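You operate a simulated robot arm through the tools that you are given. There is no shell and no other tool. Be economical: measure what you need, move in short steps, check, and stop when the job is done.

You run a simulated two-armed robot. Do the job below in one go: nothing can be reset, and whatever is moved stays where it is left.

TASK
Fix rails A and D at 5 and 105, roll the grey table against the blue one and brake it.
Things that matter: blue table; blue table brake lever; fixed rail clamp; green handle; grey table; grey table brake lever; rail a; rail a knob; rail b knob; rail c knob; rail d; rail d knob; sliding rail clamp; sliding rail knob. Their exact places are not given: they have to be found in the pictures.

Only the result counts: the job must be done as asked and must still hold three seconds after the hand-in. Knocking over, shifting, dropping, spilling or breaking anything else fails it.

THE ROBOT
Two 7-joint arms with fingered hands on one trunk, on a base that drives. Base frame: it is fixed to the floor where the robot stands at the start and does not move with it; the origin is under the middle of the robot, x ahead of it, y to its left, z up. Readings come in m, degrees, newtons and seconds.
The left shoulder is at the start at [0.07, 0.145, 1.212], the right one opposite. With the tool pointing down near the work surface each hand reaches from about 0.38 to 0.78 m from the robot's upright axis, wherever it stands, measured 20 degrees to its own side. Places, roughly: blue table [-1.3, -0.7, 0.6]; blue table brake lever [-0.6, 0.7, 0.6]; fixed rail clamp [-1.1, 0.4, 1]; green handle [0.4, -0.9, 1]; grey table [1.1, -0.1, 0.6]; grey table brake lever [1.2, -1.3, 0.7]; rail a [1.1, -0.1, 0.9]; rail a knob [0.7, 0, 1]; rail b knob [0.7, -0.2, 1]; rail c knob [0.6, -0.5, 1]; rail d [0.9, -0.8, 0.9]; rail d knob [0.5, -0.7, 1]; sliding rail clamp [-1.2, 0.1, 1]; sliding rail knob [-0.8, 0, 1]; small table [-1, -4.9, 0.7]; small table brake lever [-1.4, -4.4, 0.7]. Payload 3.5 kg a hand.
The TCP of each hand is the grasp point between the finger pads, 0.025 m short of the fingertips. In the tool frame z runs along the fingers and y along their closing line. Largest opening 0.088 m; the body of the gripper starts 0.029 m behind the TCP. The gripper is a hand of 4 fingers: y runs from the thumb to the fingers, the wrist lies at [-0.013, -0.097, -0.162] in the tool frame, and closing takes about 1.5 s.
Orientation is told as [roll, pitch, yaw] about the base's x, y, z axes, in that order, counted from this pose: with the fingers straight down and the wrist toward the robot, the tool's x, y and z point along [0, 1, 0], [1, 0, 0] and [0, 0, -1] of the base frame.

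THE INTERFACE
- The arms move only by the tool jog_arm. It takes "left_series", "right_series" or both (then of equal length, played together; a hand with none holds still); each is a list of rows, each an object of numbers (a shift or turn left out is 0, a gripper value left out holds the last): "x", "y", "z": the shift along the base's x, y, z in m; "ax", "ay", "az": the turn, a rotation vector about the base's x, y, z in degrees. In form: [{"x": .., "y": .., "z": .., "ax": .., "ay": .., "az": ..}, ...]. A call has 1 to 12 rows; each row is the pose to reach, as a shift and turn from the pose commanded when the call began. "left_hand" and "right_hand" are, for a hand that has rows, the finger opening in m, from 0 to 0.088, set as the call begins (left out, the last holds). A row lasts 0.2 s, in which the tool goes at most 0.05 m and 8.6 degrees; a call with a longer step from one row to the next is refused whole, and so is a gripper value outside its range. A pose out of reach is approached as far as the arm can. The call stops where the force on the tool passes 80 N (or 10 N more than at its start, if that is more) or the arm is blocked; 0.2 s more then pass. The fingers move at their own pace (about 0.045 m/s each) and stop on an object; they squeeze with about 23 N. The grip force told is the motor's: it shows also when the fingers shut on nothing. Time passes only in rows, and 0.2 s behind the last, so rows that repeat a pose let the fingers close. The reply holds the time, the measured pose of the TCP, the force on the tool along the base axes, the opening and the grip force, in the units named above and with some noise, with the torque about the TCP (base axes, N m) and any sound that the robot's microphone picked up.
- Cameras (640 x 400 px; columns grow to the right, rows downward): "scene" is now at [0.1139, 0.0118, 1.4959]; the picture's right is [0.17, -0.98, 0.00], its down [-0.86, -0.15, -0.48] and it looks along [0.48, 0.08, -0.88] (base axes); focal length 214 px, centre (320, 200). "left" rides on the left gripper at [-0.064, -0.083, -0.098] in its tool frame; the picture's right is [-0.62, -0.37, 0.69], its down [0.71, -0.63, 0.30] and it looks along [0.32, 0.68, 0.65] (tool axes); focal length 265 px, centre (320, 200). "right" rides on the right gripper at [0.064, -0.083, -0.098] in its tool frame; the picture's right is [-0.62, 0.37, -0.69], its down [-0.71, -0.63, 0.30] and it looks along [-0.32, 0.68, 0.65] (tool axes); focal length 265 px, centre (320, 200).
- capture(camera): a new picture of that camera. The clock stands still meanwhile.
- raise_lower(by): slides the trunk up (or, below 0, down) by that many m; the arms and the scene camera ride with it, the base frame stays. It gives what a move gives, with no picture.
- steer(legs): drives the robot by 1 to 6 legs, each [ahead, left, turn to the left] in m, m and degrees, along the robot's own axes; the way and the turn of a leg run together, so that a leg with both is an arc; at most 1.5 m and 180 degrees a leg. The arms and the cameras ride along, it lands a little off, and it stops where it bumps. It gives what a move gives.
- curl_fingers(index, middle, ring, thumb_bend, thumb_turn, hand): sets how far each is bent, from 0 (flat) to 1 (curled in); at 0.3 the hand is open as for a grip, at 0.7 the pads meet at the TCP. One left out holds its place. A second passes; each finger stops where it meets its share of the squeeze, and holds until it gets a number again. A gripper value or a shape takes the hand back. It gives what a move gives, with no picture; readings hold the bend of each and the force on the fingers (four entries, about 0 where the hand has none), thumb and palm. thumb_turn goes from beside the hand (0) to across from the fingers (1), as for a grip.
- grasp_type(shape, hand): the hand has 4 fingers and takes this shape, open, in about a second: jaw (thumb against the fingers, like two jaws); tri (thumb and two fingers); tip (a fingertip pinch); poke (one finger out to press); point (the index stretched); flat (the hand flat); cup (the hand cupped); fist (a fist). The gripper value then closes the fingers along that shape, each until it touches; the sizes above hold for jaw. It gives what a move gives, with no picture.
- turn_head(pan, tilt): turns the head with the scene camera to pan (to the left, within 86 degrees either way) and tilt (down, from -29 to 69), counted from straight ahead of the robot. It gives what a move gives.
- point_at(camera, pixels): for up to 12 pixels [column, row] of the newest picture of that camera ("zoom" is the newest enlarged one), the place [x, y, z] in the base frame of the surface seen there, good to about 0.002 m. The clock stands still meanwhile.
- enlarge(camera, box): a new picture of the part [left, top, right, bottom] of that camera's present view, enlarged. The clock stands still meanwhile.
- close_job(): hands the job in; it is judged then, once.

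Go step by step. Measure first, check grasps and placings, and put right what went wrong. The budget is 80 turns and 78 pictures, counting those below and the enlarged ones. Unless the task says otherwise, let go and move clear before handing in, and close with one line.

The tools are called after "Request:" by a JSON object that holds its "fn" and its "kwargs". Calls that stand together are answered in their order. jog_arm: Moves the arms, as the interface text tells. Its arguments: {"type":"object","properties":{"left_series":{"type":"array"},"left_hand":{"type":"number"},"right_series":{"type":"array"},"right_hand":{"type":"number"}},"required":[]} The other tools are called the same way: raise_lower (by) slides the trunk up or down; grasp_type (shape, hand) gives the hand a shape; curl_fingers (index, middle, ring, thumb_bend, thumb_turn, hand) moves the fingers one by one; steer (legs) drives the base; turn_head (pan, tilt) turns the head that bears the scene camera; capture (camera) takes a picture; point_at (camera, pixels) gives the place of the surface under pixels of a picture; enlarge (camera, box) takes an enlarged picture of a part of a camera's view; close_job () hands the job in.

At the start:

```text
clock: 0.0
left_tcp_pos: [0.524, -0.0686, 1.2039]
left_ee_rot: [0.0, 0.0, 0.0]
left_force: [-0.5, 0.5, 0.3]
left_moment: [-0.02, 0.01, 0.01]
left_width: 0.0876
left_grasp_force: 0.0
left_shape: jaw
left_bend: [0.3, 0.3, 0.3, 0.3, 0.98]
left_finger forces: [0.1, 0.0, 0.0, 0.0, 0.1, 0.0]
right_tcp_pos: [0.3333, -0.3934, 1.2558]
right_ee_rot: [0.0, 0.0, -0.1]
right_force: [0.6, -0.1, 0.6]
right_moment: [0.0, -0.03, 0.01]
right_width: 0.0875
right_grasp_force: 0.0
right_shape: jaw
right_bend: [0.3, 0.3, 0.3, 0.3, 0.98]
right_finger forces: [0.0, 0.0, 0.1, 0.0, 0.0, 0.0]
trunk travel left (down, up): [-0.775, 0.065]
robot x, y, heading: [-0.0008, -0.0003, 0.1]
head pan, tilt: [10.0, 61.0]
```

scene: 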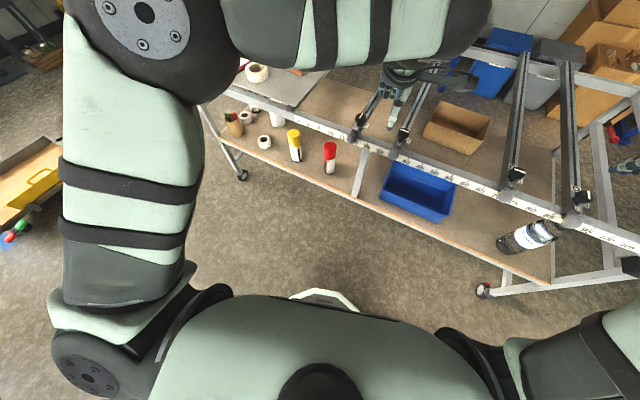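
right: 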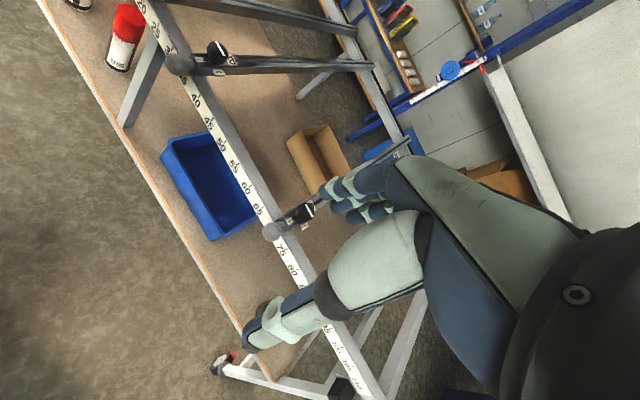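
left: 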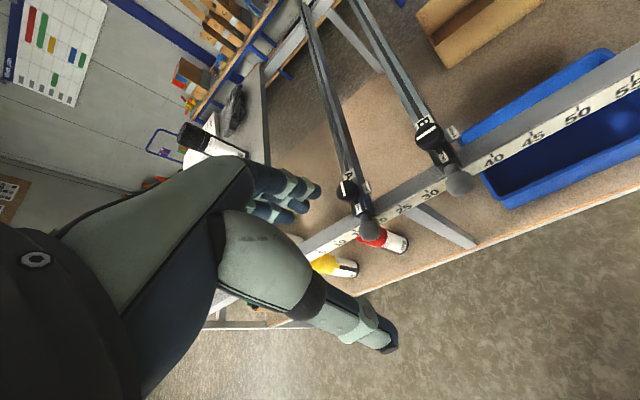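

The first pictures show the grey table's scale rail ahead, with rails A–D and their knobs. I'll turn the head to see more of it.

Request:
{"fn": "turn_head", "kwargs": {"pan": -30, "tilt": 35}}

Request:
{"fn": "capture", "kwargs": {"camera": "scene"}}

Request:
{"fn": "enlarge", "kwargs": {"camera": "left", "box": [280, 80, 640, 305]}}

```text
clock: 1.1
left_tcp_pos: [0.5243, -0.0695, 1.2046]
left_ee_rot: [0.0, 0.0, 0.1]
left_force: [0.1, -0.2, -0.5]
left_moment: [-0.03, -0.02, 0.01]
left_width: 0.0874
left_grasp_force: 0.0
left_shape: jaw
left_bend: [0.3, 0.3, 0.3, 0.3, 0.98]
left_finger forces: [0.0, 0.1, 0.0, 0.0, 0.0, 0.0]
right_tcp_pos: [0.3324, -0.394, 1.2527]
right_ee_rot: [0.1, 0.0, 0.0]
right_force: [0.0, -0.5, -0.1]
right_moment: [0.01, -0.05, 0.01]
right_width: 0.0876
right_grasp_force: 0.1
right_shape: jaw
right_bend: [0.3, 0.3, 0.3, 0.3, 0.98]
right_finger forces: [0.0, 0.1, 0.1, 0.0, 0.0, 0.1]
trunk travel left (down, up): [-0.775, 0.065]
robot x, y, heading: [-0.0013, 0.001, 0.2]
head pan, tilt: [-30.0, 35.0]
```

```text
74 pictures are left
```

scene: 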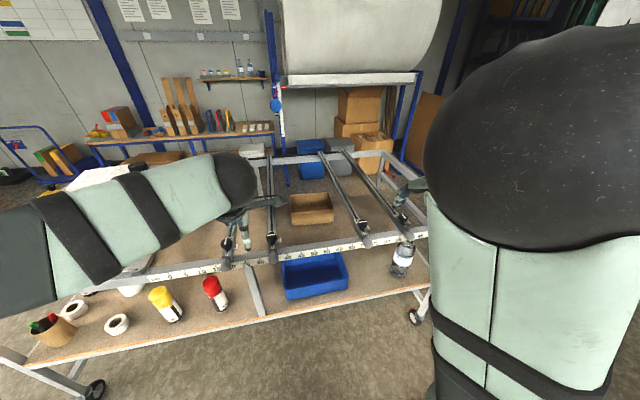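

```text
1.78 times, centred on (460, 192) of left
```

zoom: 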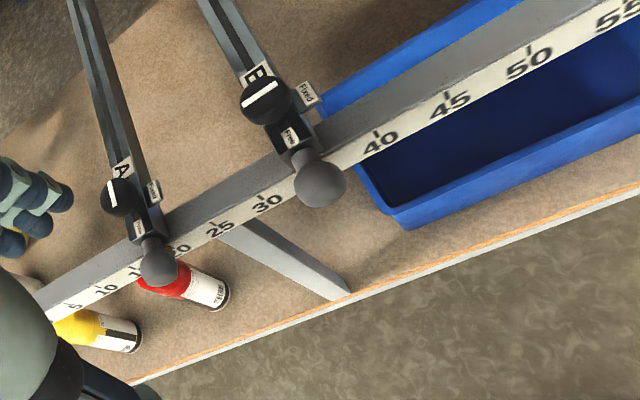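

Rail A seems to sit near 17 and B near 35; each has a knob with "Free/Fixed" labels. I'll look to the right side and behind.

Request:
{"fn": "enlarge", "kwargs": {"camera": "right", "box": [120, 0, 440, 200]}}

Request:
{"fn": "enlarge", "kwargs": {"camera": "scene", "box": [200, 140, 440, 290]}}

Request:
{"fn": "enlarge", "kwargs": {"camera": "left", "box": [300, 110, 480, 222]}}

```text
2.00 times, centred on (280, 100) of right
```

zoom: 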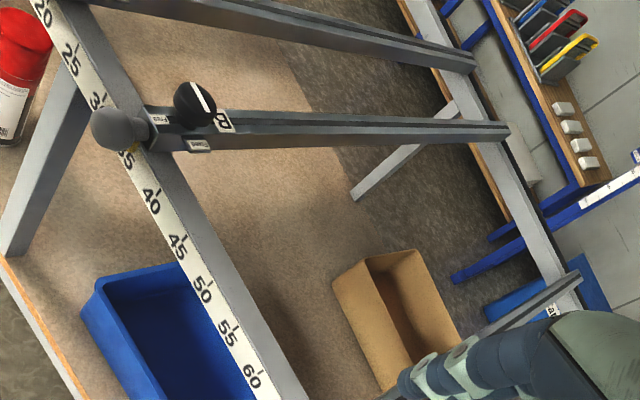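

```text
2.67 times, centred on (320, 215) of scene
```

zoom: 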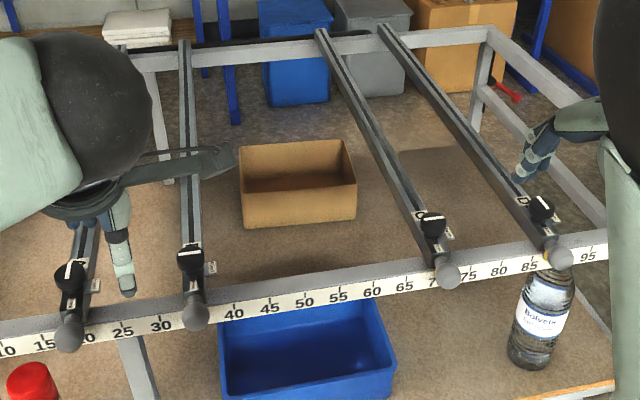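

```text
3.56 times, centred on (390, 166) of left
```

zoom: 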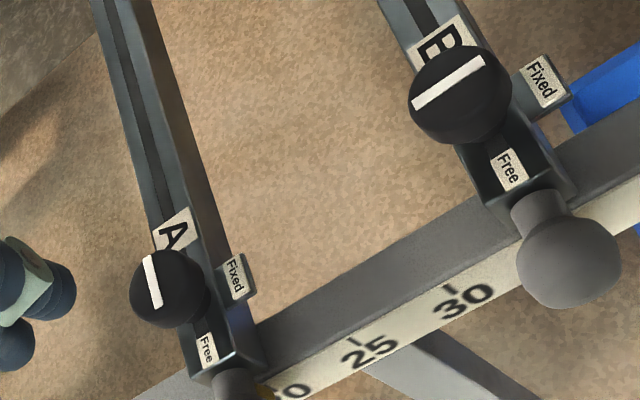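

A's white line runs along the rail (Free), B's across it (Fixed). I'll look further right for the rest of the scale, the green handle and the brake lever, then left.

Request:
{"fn": "turn_head", "kwargs": {"pan": -75, "tilt": 35}}

Request:
{"fn": "capture", "kwargs": {"camera": "scene"}}

Request:
{"fn": "enlarge", "kwargs": {"camera": "right", "box": [200, 200, 440, 400]}}

```text
clock: 2.2
left_tcp_pos: [0.5235, -0.0699, 1.2041]
left_ee_rot: [0.0, 0.1, 0.0]
left_force: [-0.1, -1.0, -0.3]
left_moment: [-0.03, 0.0, 0.03]
left_width: 0.0875
left_grasp_force: 0.0
left_shape: jaw
left_bend: [0.3, 0.3, 0.3, 0.3, 0.98]
left_finger forces: [0.0, 0.1, 0.0, 0.0, 0.1, 0.0]
right_tcp_pos: [0.3329, -0.3941, 1.2549]
right_ee_rot: [0.0, 0.1, 0.0]
right_force: [0.1, 0.1, 0.3]
right_moment: [-0.02, 0.02, -0.01]
right_width: 0.0875
right_grasp_force: 0.0
right_shape: jaw
right_bend: [0.3, 0.3, 0.3, 0.3, 0.98]
right_finger forces: [0.0, 0.1, 0.0, 0.0, 0.0, 0.0]
trunk travel left (down, up): [-0.775, 0.065]
robot x, y, heading: [-0.0006, 0.002, -0.0]
head pan, tilt: [-75.0, 35.0]
```

```text
69 pictures are left
```

scene: 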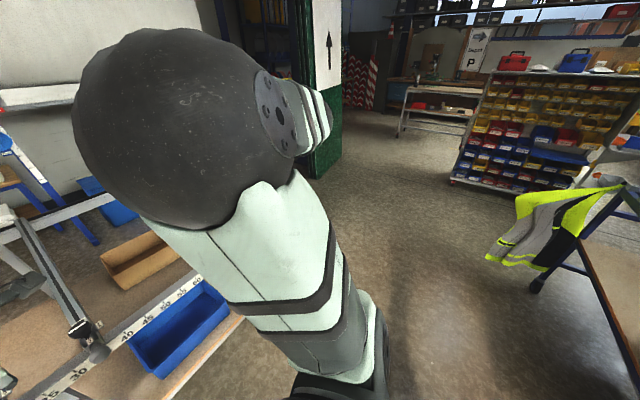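

```text
2.00 times, centred on (320, 300) of right
```

zoom: 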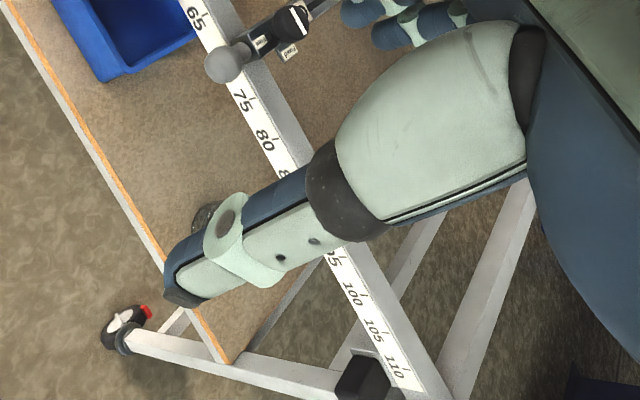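

The right arm hides the table's right end, and the blue table (with a hi-vis vest) is behind on the right. I'll check the left side, then get the right arm out of the view.

Request:
{"fn": "turn_head", "kwargs": {"pan": 86, "tilt": 30}}

Request:
{"fn": "capture", "kwargs": {"camera": "scene"}}

Request:
{"fn": "steer", "kwargs": {"legs": [[0, 0, 90]]}}

Request:
{"fn": "capture", "kwargs": {"camera": "scene"}}

```text
clock: 4.7
left_tcp_pos: [0.5242, -0.0685, 1.2038]
left_ee_rot: [0.0, 0.0, -0.1]
left_force: [0.0, -1.1, 0.0]
left_moment: [0.02, -0.02, -0.02]
left_width: 0.0877
left_grasp_force: 0.0
left_shape: jaw
left_bend: [0.3, 0.3, 0.3, 0.3, 0.98]
left_finger forces: [0.0, 0.0, 0.1, 0.1, 0.1, 0.0]
right_tcp_pos: [0.3325, -0.3939, 1.2551]
right_ee_rot: [-0.1, 0.0, 0.0]
right_force: [0.7, -0.1, -0.2]
right_moment: [0.03, 0.05, -0.02]
right_width: 0.0877
right_grasp_force: 0.0
right_shape: jaw
right_bend: [0.3, 0.3, 0.3, 0.3, 0.98]
right_finger forces: [0.0, 0.1, 0.1, 0.0, 0.0, 0.0]
trunk travel left (down, up): [-0.775, 0.065]
robot x, y, heading: [0.0029, 0.0032, -0.1]
head pan, tilt: [85.9, 30.0]
```

```text
67 pictures are left
```

scene: 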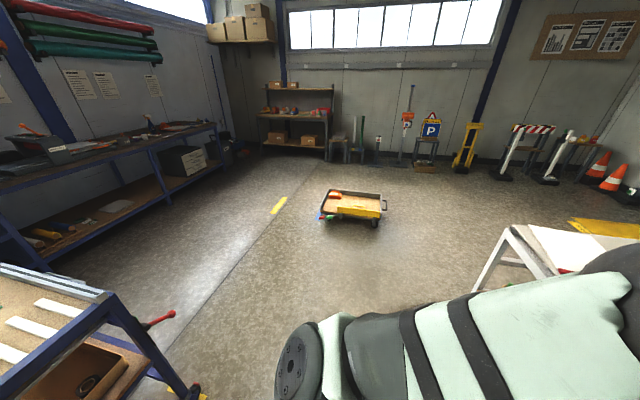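

```text
clock: 8.8
left_tcp_pos: [0.0793, 0.5228, 1.2046]
left_ee_rot: [0.0, 0.0, 88.9]
left_force: [-0.2, -0.3, -0.4]
left_moment: [-0.04, 0.0, 0.0]
left_width: 0.0875
left_grasp_force: 0.2
left_shape: jaw
left_bend: [0.3, 0.3, 0.3, 0.3, 0.98]
left_finger forces: [0.0, 0.1, 0.0, 0.0, 0.0, 0.1]
right_tcp_pos: [0.402, 0.3251, 1.2543]
right_ee_rot: [0.0, 0.1, 88.9]
right_force: [-0.6, -0.5, -0.4]
right_moment: [0.02, 0.01, -0.03]
right_width: 0.0874
right_grasp_force: 0.1
right_shape: jaw
right_bend: [0.3, 0.3, 0.3, 0.3, 0.98]
right_finger forces: [0.0, 0.1, 0.0, 0.0, 0.1, 0.1]
trunk travel left (down, up): [-0.775, 0.065]
robot x, y, heading: [-0.005, -0.0024, 89.2]
head pan, tilt: [85.9, 30.0]
```

```text
66 pictures are left
```

scene: 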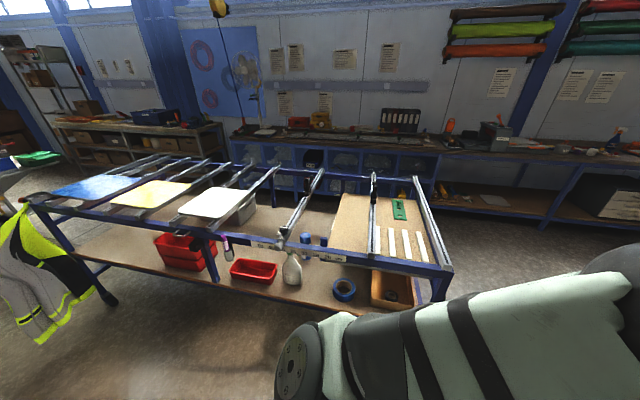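

The blue table is behind, roughly along y. I'll measure its front edge and corners, and zoom on details.

Request:
{"fn": "point_at", "kwargs": {"camera": "scene", "pixels": [[28, 203], [100, 217], [200, 237], [340, 258], [440, 273], [450, 265], [418, 180], [150, 158], [440, 295], [104, 298], [300, 245], [280, 238]]}}

Request:
{"fn": "enlarge", "kwargs": {"camera": "scene", "box": [200, 150, 480, 325]}}

Request:
{"fn": "enlarge", "kwargs": {"camera": "scene", "box": [0, 140, 240, 290]}}

```text
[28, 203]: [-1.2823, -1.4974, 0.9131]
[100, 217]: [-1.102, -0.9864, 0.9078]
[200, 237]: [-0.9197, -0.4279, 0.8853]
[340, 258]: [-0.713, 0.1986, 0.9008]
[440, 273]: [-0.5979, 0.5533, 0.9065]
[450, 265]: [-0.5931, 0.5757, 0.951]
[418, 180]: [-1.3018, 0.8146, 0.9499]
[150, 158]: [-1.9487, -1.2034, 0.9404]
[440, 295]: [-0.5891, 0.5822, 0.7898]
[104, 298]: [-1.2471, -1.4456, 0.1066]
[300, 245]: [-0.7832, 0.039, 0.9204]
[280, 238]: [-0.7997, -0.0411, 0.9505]
```

```text
2.29 times, centred on (340, 238) of scene
```

zoom: 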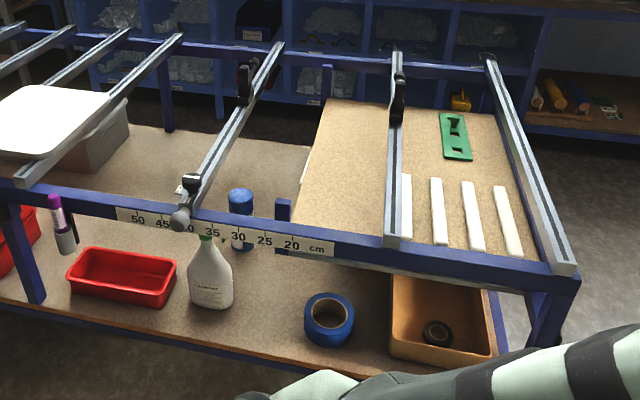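

```text
2.67 times, centred on (120, 215) of scene
```

zoom: 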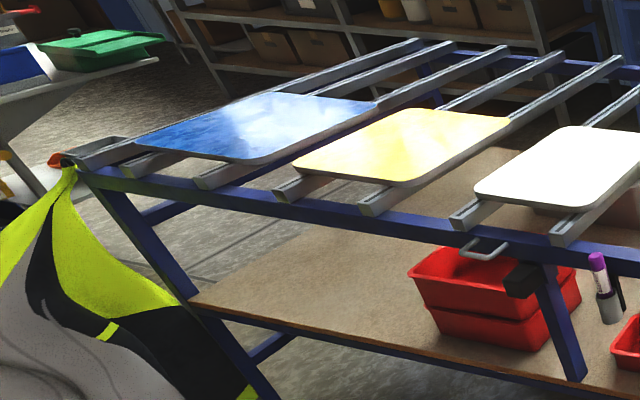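

The blue front edge runs from (-1.28,-1.50) to (-0.59,0.58), about 18° off y; it carries boards and bottles. Now I'll turn to face the grey table's right end.

Request:
{"fn": "steer", "kwargs": {"legs": [[0, 0, -145]]}}

Request:
{"fn": "turn_head", "kwargs": {"pan": 15, "tilt": 35}}

Request:
{"fn": "capture", "kwargs": {"camera": "scene"}}

```text
clock: 15.2
left_tcp_pos: [0.2386, -0.471, 1.205]
left_ee_rot: [0.0, 0.0, -55.8]
left_force: [-0.2, 0.1, -0.3]
left_moment: [0.03, 0.04, -0.02]
left_width: 0.0875
left_grasp_force: 0.0
left_shape: jaw
left_bend: [0.3, 0.3, 0.3, 0.3, 0.98]
left_finger forces: [0.1, 0.0, 0.0, 0.0, 0.1, 0.0]
right_tcp_pos: [-0.1379, -0.4972, 1.2552]
right_ee_rot: [0.0, 0.0, -55.6]
right_force: [0.1, -0.4, -0.1]
right_moment: [0.03, -0.01, 0.04]
right_width: 0.0878
right_grasp_force: 0.0
right_shape: jaw
right_bend: [0.3, 0.3, 0.3, 0.3, 0.98]
right_finger forces: [0.0, 0.0, 0.0, 0.0, 0.1, 0.2]
trunk travel left (down, up): [-0.775, 0.065]
robot x, y, heading: [-0.0048, 0.0029, -55.6]
head pan, tilt: [85.9, 30.0]
```

```text
clock: 16.6
left_tcp_pos: [0.2384, -0.4726, 1.2052]
left_ee_rot: [0.1, 0.1, -55.7]
left_force: [-0.2, 0.1, 1.1]
left_moment: [0.0, 0.03, 0.02]
left_width: 0.0876
left_grasp_force: 0.1
left_shape: jaw
left_bend: [0.3, 0.3, 0.3, 0.3, 0.98]
left_finger forces: [0.1, 0.0, 0.0, 0.0, 0.0, 0.1]
right_tcp_pos: [-0.1388, -0.4974, 1.2542]
right_ee_rot: [-0.1, -0.1, -55.7]
right_force: [0.1, 0.4, -0.6]
right_moment: [-0.03, 0.01, 0.01]
right_width: 0.0875
right_grasp_force: 0.0
right_shape: jaw
right_bend: [0.3, 0.3, 0.3, 0.3, 0.98]
right_finger forces: [0.1, 0.0, 0.0, 0.0, 0.0, 0.0]
trunk travel left (down, up): [-0.775, 0.065]
robot x, y, heading: [0.0002, 0.0013, -55.6]
head pan, tilt: [15.0, 35.0]
```

```text
63 pictures are left
```

scene: 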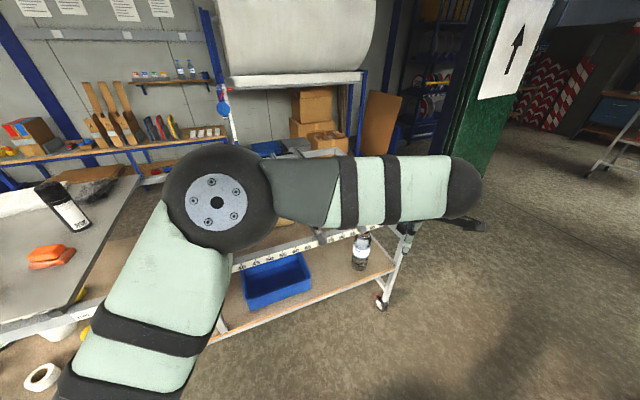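

The left arm blocks the view. I'll drive to the open floor by the grey table's right end and look at it from there.

Request:
{"fn": "steer", "kwargs": {"legs": [[0.95, -0.85, 0], [0, 0, 75]]}}

Request:
{"fn": "turn_head", "kwargs": {"pan": 0, "tilt": 35}}

Request:
{"fn": "capture", "kwargs": {"camera": "scene"}}

```text
clock: 26.3
left_tcp_pos: [0.3533, -1.1426, 1.2041]
left_ee_rot: [0.0, 0.1, 20.7]
left_force: [0.5, -0.6, 0.5]
left_moment: [0.0, -0.02, 0.0]
left_width: 0.0876
left_grasp_force: 0.0
left_shape: jaw
left_bend: [0.3, 0.3, 0.3, 0.3, 0.98]
left_finger forces: [0.1, 0.1, 0.0, 0.0, 0.0, 0.0]
right_tcp_pos: [0.288, -1.5157, 1.2547]
right_ee_rot: [0.0, 0.1, 20.7]
right_force: [1.3, 0.1, 0.1]
right_moment: [-0.02, 0.0, -0.02]
right_width: 0.0877
right_grasp_force: 0.0
right_shape: jaw
right_bend: [0.3, 0.3, 0.3, 0.3, 0.98]
right_finger forces: [0.0, 0.0, 0.0, 0.1, 0.0, 0.1]
trunk travel left (down, up): [-0.775, 0.065]
robot x, y, heading: [-0.1649, -1.2603, 20.5]
head pan, tilt: [15.0, 35.0]
```

```text
clock: 27.1
left_tcp_pos: [0.3535, -1.1427, 1.204]
left_ee_rot: [0.1, 0.0, 20.6]
left_force: [-0.5, 0.2, -0.1]
left_moment: [-0.02, -0.03, 0.02]
left_width: 0.0877
left_grasp_force: 0.1
left_shape: jaw
left_bend: [0.3, 0.3, 0.3, 0.3, 0.98]
left_finger forces: [0.1, 0.0, 0.0, 0.0, 0.1, 0.0]
right_tcp_pos: [0.2878, -1.5135, 1.2549]
right_ee_rot: [0.0, 0.0, 20.7]
right_force: [0.4, -0.4, -0.3]
right_moment: [0.03, -0.01, 0.0]
right_width: 0.0877
right_grasp_force: 0.1
right_shape: jaw
right_bend: [0.3, 0.3, 0.3, 0.3, 0.98]
right_finger forces: [0.0, 0.0, 0.0, 0.0, 0.0, 0.0]
trunk travel left (down, up): [-0.775, 0.065]
robot x, y, heading: [-0.1623, -1.2636, 20.5]
head pan, tilt: [0.0, 35.0]
```

```text
62 pictures are left
```

scene: 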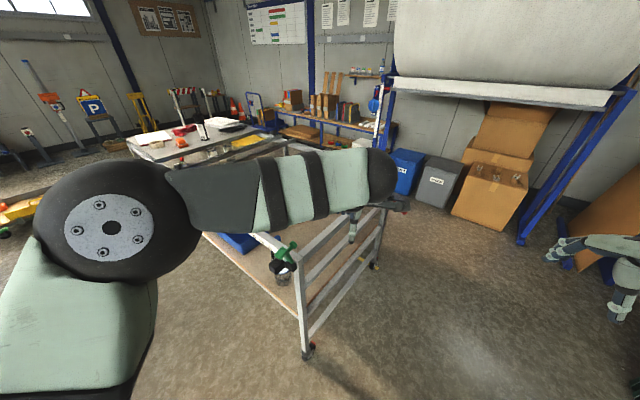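

Now I see the green handle at about (285,250) on the front-right corner. I'll zoom on it and the table end.

Request:
{"fn": "enlarge", "kwargs": {"camera": "scene", "box": [220, 190, 420, 370]}}

Request:
{"fn": "point_at", "kwargs": {"camera": "scene", "pixels": [[283, 247], [290, 252], [284, 265], [303, 275], [307, 345], [376, 240], [372, 265], [350, 262], [350, 285], [320, 240], [342, 228], [270, 240]]}}

Request:
{"fn": "capture", "kwargs": {"camera": "left"}}

Request:
{"fn": "capture", "kwargs": {"camera": "right"}}

```text
2.22 times, centred on (320, 280) of scene
```

zoom: 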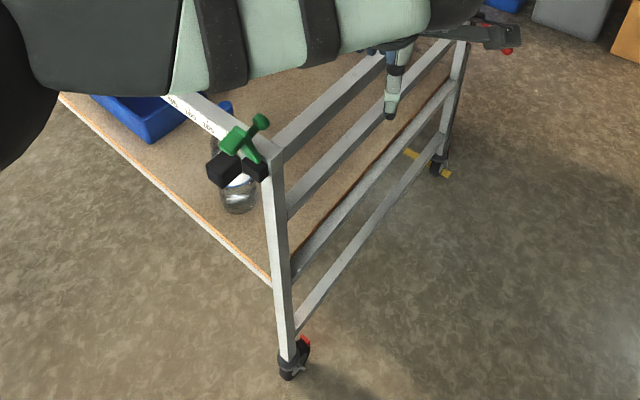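

```text
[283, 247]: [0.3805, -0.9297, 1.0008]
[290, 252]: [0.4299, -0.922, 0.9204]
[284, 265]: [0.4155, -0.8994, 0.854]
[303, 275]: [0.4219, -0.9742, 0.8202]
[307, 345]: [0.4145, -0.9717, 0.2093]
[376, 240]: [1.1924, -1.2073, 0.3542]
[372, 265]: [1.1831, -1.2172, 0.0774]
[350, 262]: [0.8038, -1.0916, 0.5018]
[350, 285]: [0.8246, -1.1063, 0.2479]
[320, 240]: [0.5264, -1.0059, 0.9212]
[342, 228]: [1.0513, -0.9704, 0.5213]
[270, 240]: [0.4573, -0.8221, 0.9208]
```

```text
60 pictures are left
```

left: 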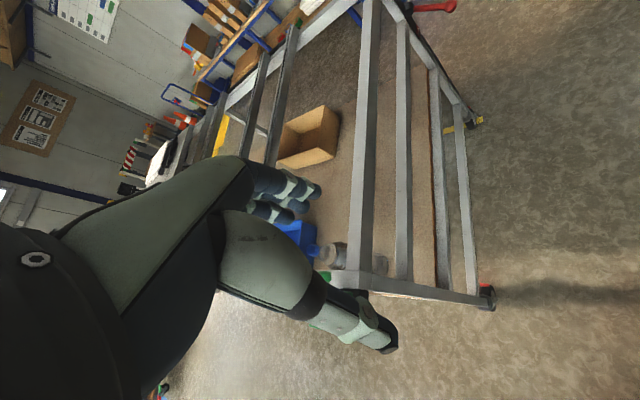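

```text
59 pictures are left
```

right: 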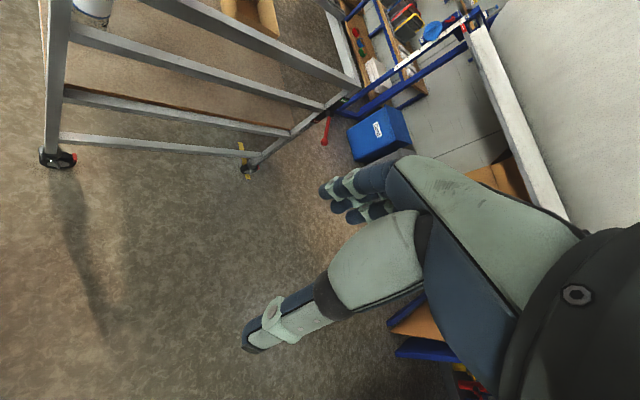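

The green handle is at (0.38,-0.93,1.0), and the red-tipped lever sits at the rear-right post. I'll zoom on the lever.

Request:
{"fn": "enlarge", "kwargs": {"camera": "right", "box": [220, 80, 380, 190]}}

Request:
{"fn": "point_at", "kwargs": {"camera": "right", "pixels": [[325, 140], [328, 120], [318, 108], [345, 95], [241, 150], [246, 172], [70, 160], [50, 158]]}}

Request:
{"fn": "enlarge", "kwargs": {"camera": "left", "box": [380, 0, 540, 110]}}

```text
3.64 times, centred on (300, 135) of right
```

zoom: 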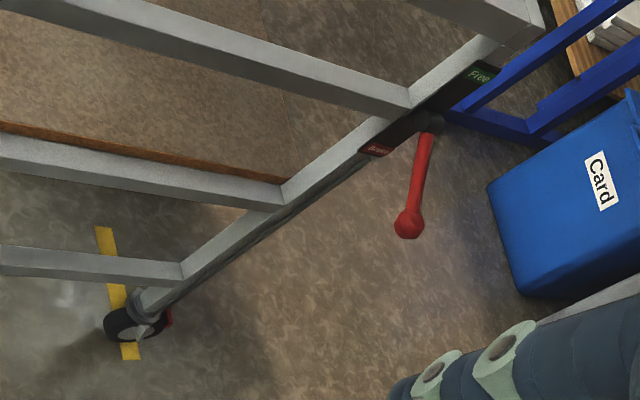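

```text
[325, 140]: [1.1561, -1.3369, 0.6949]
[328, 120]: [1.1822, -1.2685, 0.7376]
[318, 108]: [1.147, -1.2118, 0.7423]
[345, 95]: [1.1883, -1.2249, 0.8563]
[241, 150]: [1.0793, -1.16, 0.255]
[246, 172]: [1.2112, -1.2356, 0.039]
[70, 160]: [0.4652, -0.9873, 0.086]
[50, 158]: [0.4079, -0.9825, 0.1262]
```

```text
3.64 times, centred on (460, 55) of left
```

zoom: 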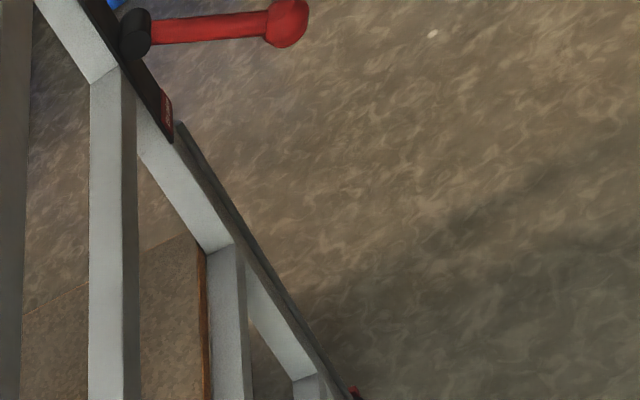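

The lever has "Free" above and "Braked" below, and its tip at (1.156,-1.337,0.695) sits below the pivot at about z 0.74. That means the table looks braked now, which suits working on the rails. Next I'll drive in front of rail D.

Request:
{"fn": "steer", "kwargs": {"legs": [[0, 0, -38.9], [-0.07, 0.785, 0]]}}

Request:
{"fn": "turn_head", "kwargs": {"pan": -15, "tilt": 50}}

Request:
{"fn": "capture", "kwargs": {"camera": "scene"}}

Request:
{"fn": "capture", "kwargs": {"camera": "right"}}

Request:
{"fn": "capture", "kwargs": {"camera": "left"}}

```text
clock: 33.1
left_tcp_pos: [0.4982, -0.7285, 1.2037]
left_ee_rot: [0.2, 0.0, -18.5]
left_force: [0.4, -0.7, -0.7]
left_moment: [-0.03, -0.02, -0.01]
left_width: 0.0875
left_grasp_force: 0.1
left_shape: jaw
left_bend: [0.3, 0.3, 0.3, 0.3, 0.98]
left_finger forces: [0.0, 0.0, 0.1, 0.0, 0.0, 0.1]
right_tcp_pos: [0.2139, -0.9756, 1.2541]
right_ee_rot: [0.0, 0.0, -18.5]
right_force: [0.4, 0.0, 0.4]
right_moment: [-0.01, -0.02, 0.04]
right_width: 0.0875
right_grasp_force: 0.1
right_shape: jaw
right_bend: [0.3, 0.3, 0.3, 0.3, 0.98]
right_finger forces: [0.1, 0.0, 0.0, 0.0, 0.1, 0.1]
trunk travel left (down, up): [-0.775, 0.065]
robot x, y, heading: [0.0255, -0.4925, -18.7]
head pan, tilt: [0.0, 35.0]
```

```text
clock: 33.9
left_tcp_pos: [0.498, -0.7265, 1.2049]
left_ee_rot: [0.0, 0.0, -18.5]
left_force: [0.1, 0.0, 0.8]
left_moment: [0.0, -0.03, -0.02]
left_width: 0.0877
left_grasp_force: 0.0
left_shape: jaw
left_bend: [0.3, 0.3, 0.3, 0.3, 0.98]
left_finger forces: [0.1, 0.0, 0.0, 0.0, 0.0, 0.0]
right_tcp_pos: [0.2151, -0.9753, 1.254]
right_ee_rot: [-0.1, 0.0, -18.5]
right_force: [-0.4, 0.5, 0.5]
right_moment: [0.01, 0.01, -0.02]
right_width: 0.0875
right_grasp_force: 0.1
right_shape: jaw
right_bend: [0.3, 0.3, 0.3, 0.3, 0.98]
right_finger forces: [0.0, 0.0, 0.0, 0.0, 0.1, 0.0]
trunk travel left (down, up): [-0.775, 0.065]
robot x, y, heading: [0.0249, -0.4952, -18.5]
head pan, tilt: [-15.0, 50.0]
```

```text
56 pictures are left
```

scene: 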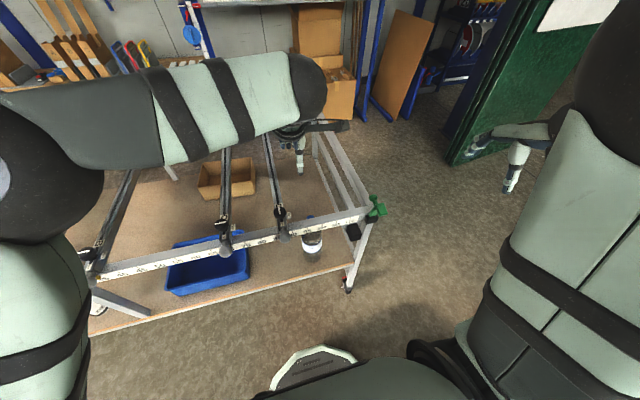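

```text
55 pictures are left
```

right: 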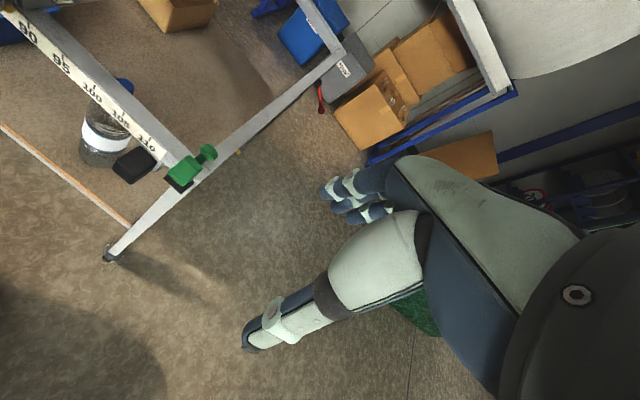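

```text
54 pictures are left
```

left: 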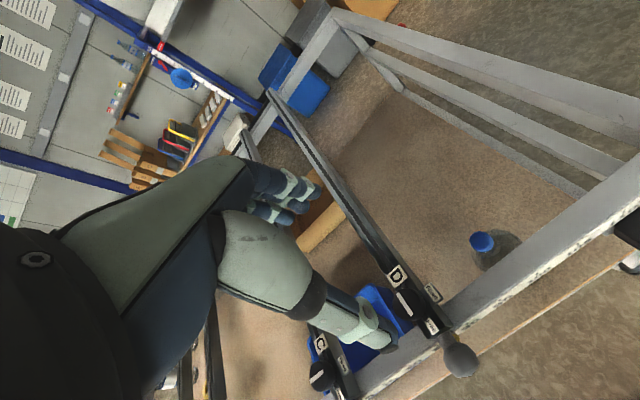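

The right camera shows marks 90–110 and the left camera shows rail D's knob near (405,300). I'll zoom on both and measure.

Request:
{"fn": "point_at", "kwargs": {"camera": "left", "pixels": [[405, 302], [460, 358], [425, 320], [400, 288], [433, 293], [415, 340], [340, 220], [275, 100], [322, 376], [380, 385], [560, 265], [400, 312]]}}

Request:
{"fn": "enlarge", "kwargs": {"camera": "left", "box": [290, 250, 530, 400]}}

Request:
{"fn": "enlarge", "kwargs": {"camera": "right", "box": [0, 0, 240, 200]}}

```text
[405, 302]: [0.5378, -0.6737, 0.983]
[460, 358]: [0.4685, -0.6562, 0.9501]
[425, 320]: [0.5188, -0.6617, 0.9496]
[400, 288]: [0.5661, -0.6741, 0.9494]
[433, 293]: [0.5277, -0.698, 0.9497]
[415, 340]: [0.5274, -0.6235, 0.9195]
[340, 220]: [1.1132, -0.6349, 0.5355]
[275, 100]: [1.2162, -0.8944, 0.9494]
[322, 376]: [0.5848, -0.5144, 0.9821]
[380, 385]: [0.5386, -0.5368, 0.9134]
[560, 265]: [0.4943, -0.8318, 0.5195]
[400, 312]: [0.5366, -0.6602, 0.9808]
```

```text
2.67 times, centred on (410, 325) of left
```

zoom: 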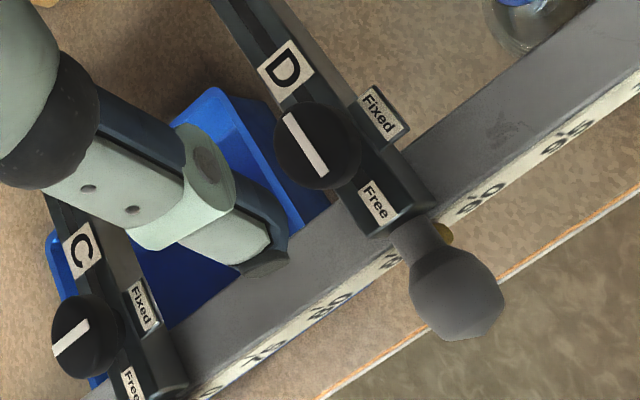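

```text
2.00 times, centred on (120, 100) of right
```

zoom: 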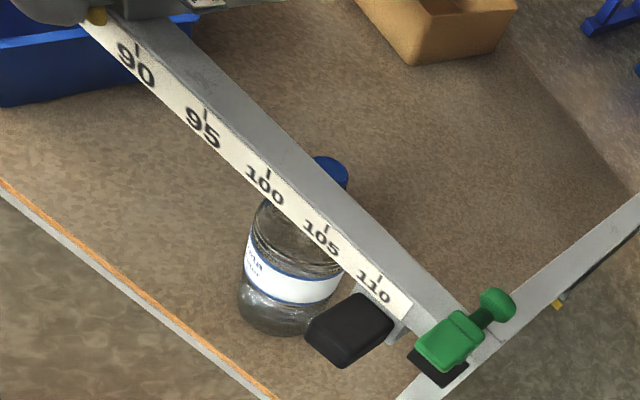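

D's line runs along the rail (Free). A yellow pointer at right-zoom (95,15) marks the reading, a little below 90. I'll measure the ticks and the pointer.

Request:
{"fn": "point_at", "kwargs": {"camera": "zoom", "pixels": [[137, 52], [206, 117], [268, 177], [327, 231], [380, 282], [95, 16], [97, 20], [340, 330], [455, 335], [495, 305], [470, 320], [430, 300]]}}

Request:
{"fn": "enlarge", "kwargs": {"camera": "right", "box": [0, 0, 110, 70]}}

```text
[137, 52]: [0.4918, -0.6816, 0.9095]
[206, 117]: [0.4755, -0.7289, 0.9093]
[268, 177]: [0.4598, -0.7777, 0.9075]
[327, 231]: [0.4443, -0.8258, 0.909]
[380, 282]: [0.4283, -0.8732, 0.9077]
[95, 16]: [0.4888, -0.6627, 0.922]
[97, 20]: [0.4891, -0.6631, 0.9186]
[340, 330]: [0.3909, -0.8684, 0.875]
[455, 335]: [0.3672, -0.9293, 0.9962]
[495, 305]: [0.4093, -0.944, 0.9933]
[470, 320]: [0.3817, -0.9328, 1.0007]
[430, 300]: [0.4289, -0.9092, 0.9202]
```

```text
5.71 times, centred on (55, 35) of right
```

zoom: 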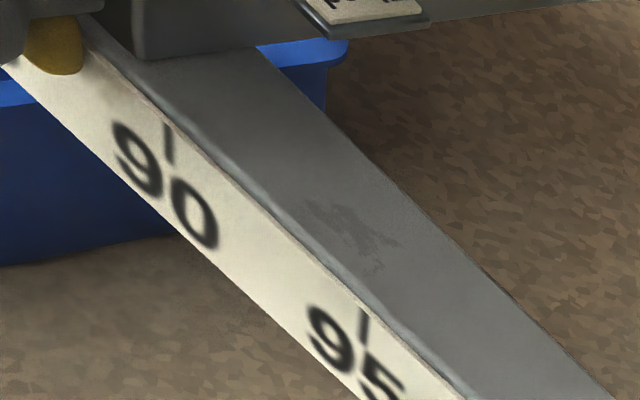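

D reads about 87.6 (rail centre at the pointer; 1 unit = 1 cm along u=(-0.315,-0.949)), so it needs +0.174 m and then a quarter turn from Free to Fixed. The left hand hovers over it, so I'll move that hand left and bring the right hand above the knob at (0.534,-0.672), pre-turned -45°.

Request:
{"fn": "jog_arm", "kwargs": {"left_series": [{"x": 0.0126, "y": 0.038}, {"x": 0.0252, "y": 0.076}, {"x": 0.0378, "y": 0.114}, {"x": 0.0504, "y": 0.152}, {"x": 0.063, "y": 0.19}, {"x": 0.0756, "y": 0.228}, {"x": 0.0882, "y": 0.266}, {"x": 0.1008, "y": 0.304}, {"x": 0.1134, "y": 0.342}, {"x": 0.126, "y": 0.38}], "right_series": [{"x": 0.0319, "y": 0.0303, "z": -0.016, "az": -4.5}, {"x": 0.0638, "y": 0.0606, "z": -0.032, "az": -9}, {"x": 0.0957, "y": 0.0909, "z": -0.048, "az": -13.5}, {"x": 0.1276, "y": 0.1212, "z": -0.064, "az": -18}, {"x": 0.1595, "y": 0.1515, "z": -0.08, "az": -22.5}, {"x": 0.1914, "y": 0.1818, "z": -0.096, "az": -27}, {"x": 0.2233, "y": 0.2121, "z": -0.112, "az": -31.5}, {"x": 0.2552, "y": 0.2424, "z": -0.128, "az": -36}, {"x": 0.2871, "y": 0.2727, "z": -0.144, "az": -40.5}, {"x": 0.319, "y": 0.303, "z": -0.16, "az": -45}]}}

Request:
{"fn": "capture", "kwargs": {"camera": "right"}}

Request:
{"fn": "capture", "kwargs": {"camera": "scene"}}

```text
clock: 36.1
left_tcp_pos: [0.6274, -0.3465, 1.2007]
left_ee_rot: [-0.1, 0.2, -18.6]
left_force: [0.8, -0.4, -0.6]
left_moment: [0.0, -0.01, -0.04]
left_width: 0.0879
left_grasp_force: 0.1
left_shape: jaw
left_bend: [0.3, 0.3, 0.3, 0.3, 0.98]
left_finger forces: [0.0, 0.1, 0.0, 0.0, 0.0, 0.1]
right_tcp_pos: [0.5395, -0.6893, 1.1017]
right_ee_rot: [1.6, 2.2, -66.2]
right_force: [-0.8, 0.7, 0.1]
right_moment: [0.0, 0.02, -0.01]
right_width: 0.088
right_grasp_force: 0.0
right_shape: jaw
right_bend: [0.3, 0.3, 0.3, 0.3, 0.98]
right_finger forces: [0.1, 0.0, 0.1, 0.1, 0.0, 0.1]
right hand out of reach, approached as far as the arm can: row 2, 3, 4, 5, 6
trunk travel left (down, up): [-0.775, 0.065]
robot x, y, heading: [0.0191, -0.4943, -18.5]
head pan, tilt: [-15.0, 50.0]
```

```text
50 pictures are left
```

right: 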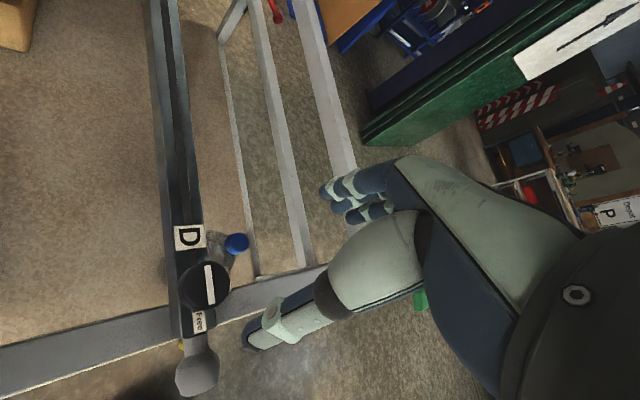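

```text
49 pictures are left
```

scene: 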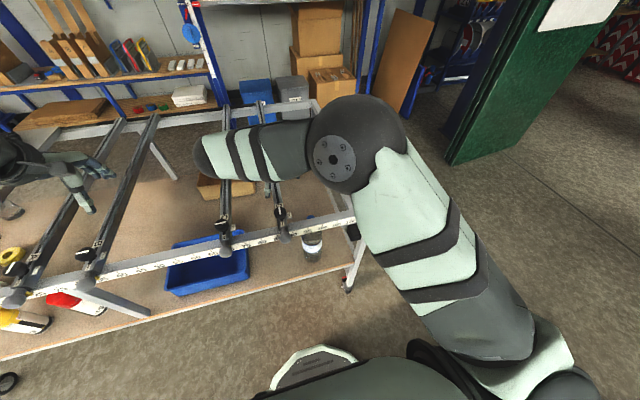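

The right hand is near the knob, seen at right-camera (207,285). I'll measure the knob centre from this view.

Request:
{"fn": "point_at", "kwargs": {"camera": "right", "pixels": [[204, 284], [187, 288], [224, 282], [206, 262], [206, 305], [198, 372], [185, 236], [190, 330]]}}

Request:
{"fn": "jog_arm", "kwargs": {"right_series": [{"z": -0.01}, {"z": -0.02}, {"z": -0.02}]}}

```text
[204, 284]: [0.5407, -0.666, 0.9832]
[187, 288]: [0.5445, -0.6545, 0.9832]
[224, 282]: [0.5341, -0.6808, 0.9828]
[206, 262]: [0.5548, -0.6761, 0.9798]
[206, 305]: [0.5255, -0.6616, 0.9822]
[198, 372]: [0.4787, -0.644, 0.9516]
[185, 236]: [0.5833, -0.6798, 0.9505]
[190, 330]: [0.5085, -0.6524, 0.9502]
```

```text
clock: 36.9
left_tcp_pos: [0.6232, -0.3455, 1.2055]
left_ee_rot: [0.0, 0.0, -18.5]
left_force: [-0.1, -0.4, 0.2]
left_moment: [-0.01, -0.01, 0.02]
left_width: 0.0875
left_grasp_force: 0.1
left_shape: jaw
left_bend: [0.3, 0.3, 0.3, 0.3, 0.98]
left_finger forces: [0.0, 0.0, 0.0, 0.1, 0.0, 0.0]
right_tcp_pos: [0.536, -0.6848, 1.0798]
right_ee_rot: [1.2, 1.5, -65.5]
right_force: [-0.8, -0.4, -0.7]
right_moment: [-0.01, 0.0, 0.02]
right_width: 0.0876
right_grasp_force: 0.1
right_shape: jaw
right_bend: [0.3, 0.3, 0.3, 0.3, 0.98]
right_finger forces: [0.0, 0.1, 0.1, 0.0, 0.1, 0.0]
trunk travel left (down, up): [-0.775, 0.065]
robot x, y, heading: [0.0207, -0.4937, -18.5]
head pan, tilt: [-15.0, 50.0]
```

Knob centre is about (0.540,-0.668), with its top at z 0.983. The hand lags a bit at this yaw, so I'll ease the pre-turn to about -20° and come down to just above the knob.

Request:
{"fn": "jog_arm", "kwargs": {"right_series": [{"x": 0.003, "y": 0.002, "az": 7}, {"x": 0.006, "y": 0.004, "z": -0.015, "az": 14}, {"x": 0.006, "y": 0.004, "z": -0.03, "az": 20}, {"x": 0.006, "y": 0.004, "z": -0.045, "az": 25}, {"x": 0.006, "y": 0.004, "z": -0.045, "az": 25}, {"x": 0.006, "y": 0.004, "z": -0.045, "az": 25}]}}

Request:
{"fn": "capture", "kwargs": {"camera": "right"}}

```text
clock: 38.3
left_tcp_pos: [0.623, -0.3464, 1.2045]
left_ee_rot: [0.0, 0.0, -18.5]
left_force: [0.7, 0.4, 0.6]
left_moment: [0.03, 0.03, 0.01]
left_width: 0.0878
left_grasp_force: 0.1
left_shape: jaw
left_bend: [0.3, 0.3, 0.3, 0.3, 0.98]
left_finger forces: [0.0, 0.0, 0.0, 0.1, 0.0, 0.0]
right_tcp_pos: [0.5398, -0.6675, 1.029]
right_ee_rot: [0.0, 0.0, -38.5]
right_force: [-0.2, 0.0, 0.6]
right_moment: [0.01, -0.02, 0.01]
right_width: 0.0879
right_grasp_force: 0.1
right_shape: jaw
right_bend: [0.3, 0.3, 0.3, 0.3, 0.98]
right_finger forces: [0.0, 0.0, 0.1, 0.1, 0.0, 0.0]
trunk travel left (down, up): [-0.775, 0.065]
robot x, y, heading: [0.0265, -0.4955, -18.6]
head pan, tilt: [-15.0, 50.0]
```

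```text
48 pictures are left
```

right: 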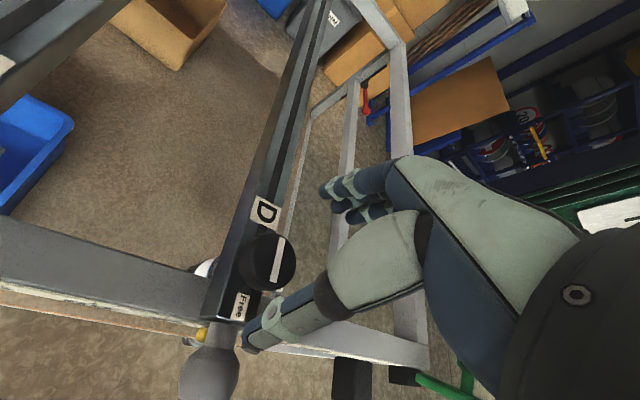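

The knob lines up under the grasp point: a point 5 cm below the TCP projects to about (271,257), and the knob is at (265,262). I'll go down and close on it.

Request:
{"fn": "jog_arm", "kwargs": {"right_series": [{"z": -0.02}, {"z": -0.038}, {"z": -0.047}, {"z": -0.047}]}}

Request:
{"fn": "jog_arm", "kwargs": {"right_series": [{}, {}, {}, {}, {}, {}, {}, {}], "right_hand": 0.0}}

Request:
{"fn": "capture", "kwargs": {"camera": "right"}}

```text
clock: 39.3
left_tcp_pos: [0.622, -0.3467, 1.2041]
left_ee_rot: [0.0, 0.0, -18.5]
left_force: [0.0, -1.1, 0.1]
left_moment: [0.02, 0.0, 0.02]
left_width: 0.0875
left_grasp_force: 0.1
left_shape: jaw
left_bend: [0.3, 0.3, 0.3, 0.3, 0.98]
left_finger forces: [0.1, 0.1, 0.1, 0.0, 0.0, 0.0]
right_tcp_pos: [0.54, -0.6663, 0.9826]
right_ee_rot: [0.0, 0.0, -38.5]
right_force: [-0.1, 0.0, 0.1]
right_moment: [0.0, 0.01, 0.01]
right_width: 0.0876
right_grasp_force: 0.0
right_shape: jaw
right_bend: [0.3, 0.3, 0.3, 0.3, 0.98]
right_finger forces: [0.0, 0.0, 0.0, 0.0, 0.0, 0.1]
trunk travel left (down, up): [-0.775, 0.065]
robot x, y, heading: [0.0218, -0.4973, -18.5]
head pan, tilt: [-15.0, 50.0]
```

```text
clock: 41.1
left_tcp_pos: [0.6249, -0.3462, 1.2038]
left_ee_rot: [0.0, 0.0, -18.5]
left_force: [-0.3, 0.6, 0.4]
left_moment: [0.0, 0.01, -0.02]
left_width: 0.0878
left_grasp_force: 0.0
left_shape: jaw
left_bend: [0.3, 0.3, 0.3, 0.3, 0.98]
left_finger forces: [0.0, 0.0, 0.0, 0.1, 0.1, 0.0]
right_tcp_pos: [0.5391, -0.6661, 0.9816]
right_ee_rot: [-0.1, 0.2, -38.5]
right_force: [-3.6, 3.0, -11.3]
right_moment: [0.11, 0.1, -0.01]
right_width: 0.0274
right_grasp_force: 22.9
right_shape: jaw
right_bend: [0.74, 0.53, 0.57, 0.74, 1.0]
right_finger forces: [11.0, 6.4, 0.5, 0.0, 22.9, 0.0]
trunk travel left (down, up): [-0.775, 0.065]
robot x, y, heading: [0.0247, -0.4955, -18.5]
head pan, tilt: [-15.0, 50.0]
```

```text
47 pictures are left
```

right: 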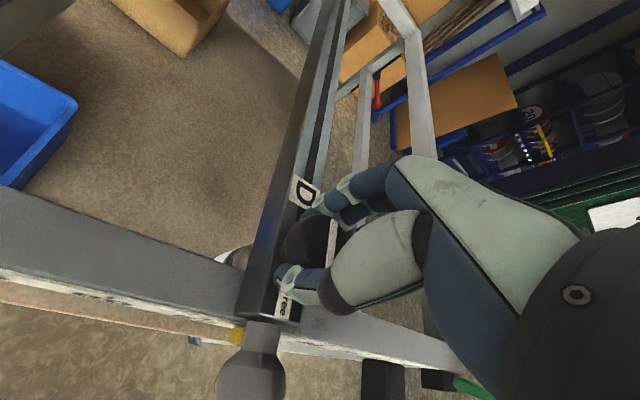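

Knob D is gripped (width 0.027, 23 N). I'll slide the rail 0.174 m to the right along the bar.

Request:
{"fn": "jog_arm", "kwargs": {"right_series": [{"x": -0.0063, "y": -0.019}, {"x": -0.0126, "y": -0.038}, {"x": -0.0189, "y": -0.0569}, {"x": -0.0252, "y": -0.0759}, {"x": -0.0315, "y": -0.0949}, {"x": -0.0378, "y": -0.1139}, {"x": -0.0441, "y": -0.1329}, {"x": -0.0504, "y": -0.1518}, {"x": -0.0547, "y": -0.1652}, {"x": -0.0547, "y": -0.1652}, {"x": -0.0547, "y": -0.1652}]}}

Request:
{"fn": "enlarge", "kwargs": {"camera": "right", "box": [160, 160, 480, 400]}}

Request:
{"fn": "enlarge", "kwargs": {"camera": "scene", "box": [210, 170, 410, 300]}}

```text
clock: 43.5
left_tcp_pos: [0.6251, -0.3478, 1.2033]
left_ee_rot: [0.1, 0.1, -18.4]
left_force: [-0.9, 0.4, -0.4]
left_moment: [0.02, -0.02, -0.03]
left_width: 0.0877
left_grasp_force: 0.1
left_shape: jaw
left_bend: [0.3, 0.3, 0.3, 0.3, 0.98]
left_finger forces: [0.0, 0.0, 0.0, 0.0, 0.0, 0.0]
right_tcp_pos: [0.4845, -0.8348, 0.9818]
right_ee_rot: [-0.1, 0.1, -38.6]
right_force: [-3.7, 3.1, -14.9]
right_moment: [0.11, 0.11, 0.0]
right_width: 0.0268
right_grasp_force: 23.5
right_shape: jaw
right_bend: [0.74, 0.54, 0.57, 0.74, 1.0]
right_finger forces: [12.1, 7.4, 0.4, 0.0, 22.5, 0.0]
trunk travel left (down, up): [-0.775, 0.065]
robot x, y, heading: [0.0212, -0.4958, -18.4]
head pan, tilt: [-15.0, 50.0]
```

```text
1.67 times, centred on (320, 280) of right
```

zoom: 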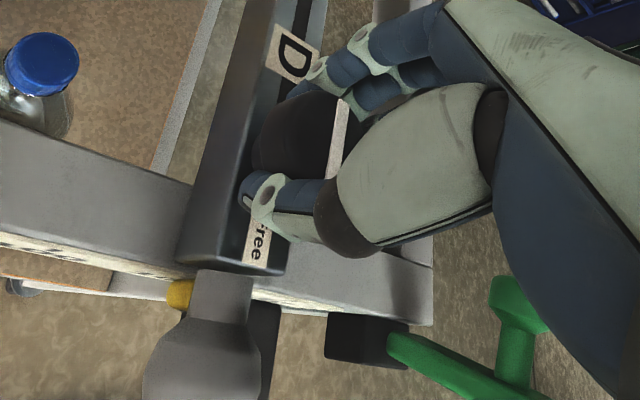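

```text
3.08 times, centred on (310, 235) of scene
```

zoom: 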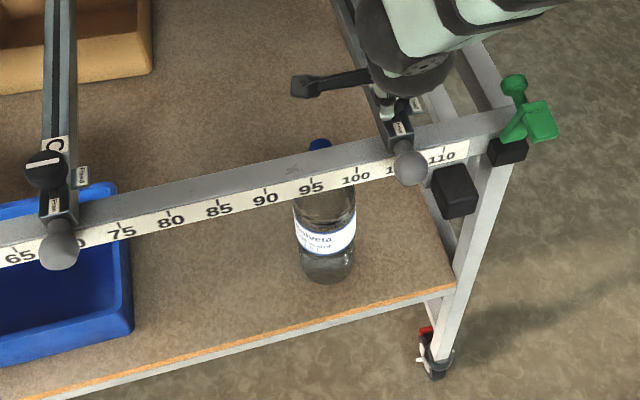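

The rail slid with the knob. I'll measure the yellow pointer and the rail against the 105 mark (s = 0.6425).

Request:
{"fn": "point_at", "kwargs": {"camera": "scene", "pixels": [[339, 222], [335, 212], [331, 207], [325, 225], [312, 228]]}}

Request:
{"fn": "enlarge", "kwargs": {"camera": "right", "box": [180, 280, 340, 380]}}

Request:
{"fn": "point_at", "kwargs": {"camera": "zoom", "pixels": [[340, 220], [320, 215], [355, 240], [325, 245], [150, 180], [330, 120], [440, 125]]}}

```text
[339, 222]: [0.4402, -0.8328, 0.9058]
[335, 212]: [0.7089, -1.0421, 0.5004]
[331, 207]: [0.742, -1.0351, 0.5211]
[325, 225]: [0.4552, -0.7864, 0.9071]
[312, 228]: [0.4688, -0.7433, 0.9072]
```

```text
4.00 times, centred on (260, 330) of right
```

zoom: 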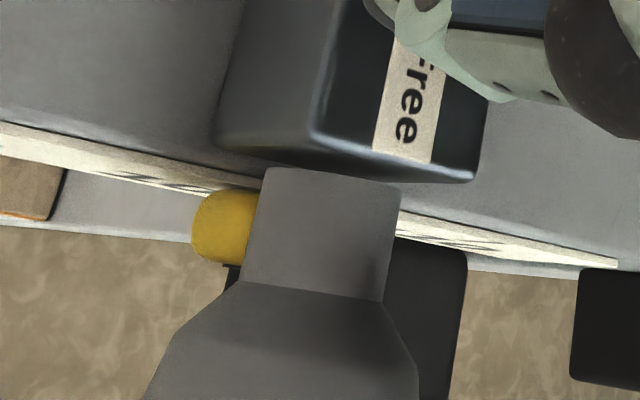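

```text
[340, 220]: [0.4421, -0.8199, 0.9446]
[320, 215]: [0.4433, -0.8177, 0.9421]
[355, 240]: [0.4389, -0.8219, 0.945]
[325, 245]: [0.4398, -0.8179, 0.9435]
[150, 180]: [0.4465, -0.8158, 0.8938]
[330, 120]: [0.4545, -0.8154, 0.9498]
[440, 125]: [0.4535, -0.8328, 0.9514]
```

The rail sits close to 105. I'll measure the yellow pointer itself and the clamp's edges.

Request:
{"fn": "point_at", "kwargs": {"camera": "zoom", "pixels": [[197, 225], [225, 225], [252, 215], [318, 130], [470, 178], [225, 120], [480, 140], [265, 180], [395, 195], [385, 140], [435, 150]]}}

Request:
{"fn": "enlarge", "kwargs": {"camera": "scene", "box": [310, 190, 370, 240]}}

```text
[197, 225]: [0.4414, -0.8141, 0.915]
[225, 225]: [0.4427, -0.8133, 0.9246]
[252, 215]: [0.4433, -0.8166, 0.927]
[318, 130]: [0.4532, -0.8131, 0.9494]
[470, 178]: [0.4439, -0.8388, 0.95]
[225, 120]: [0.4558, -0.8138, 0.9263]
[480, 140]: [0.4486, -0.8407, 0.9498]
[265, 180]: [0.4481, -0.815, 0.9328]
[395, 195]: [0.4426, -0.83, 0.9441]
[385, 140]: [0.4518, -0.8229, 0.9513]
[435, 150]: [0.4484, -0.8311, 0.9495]
```

```text
8.00 times, centred on (340, 215) of scene
```

zoom: 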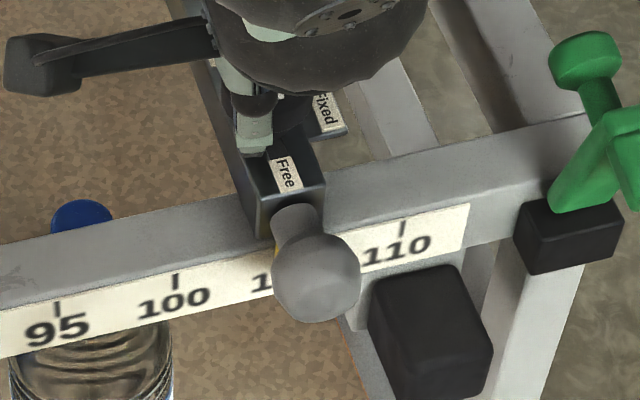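

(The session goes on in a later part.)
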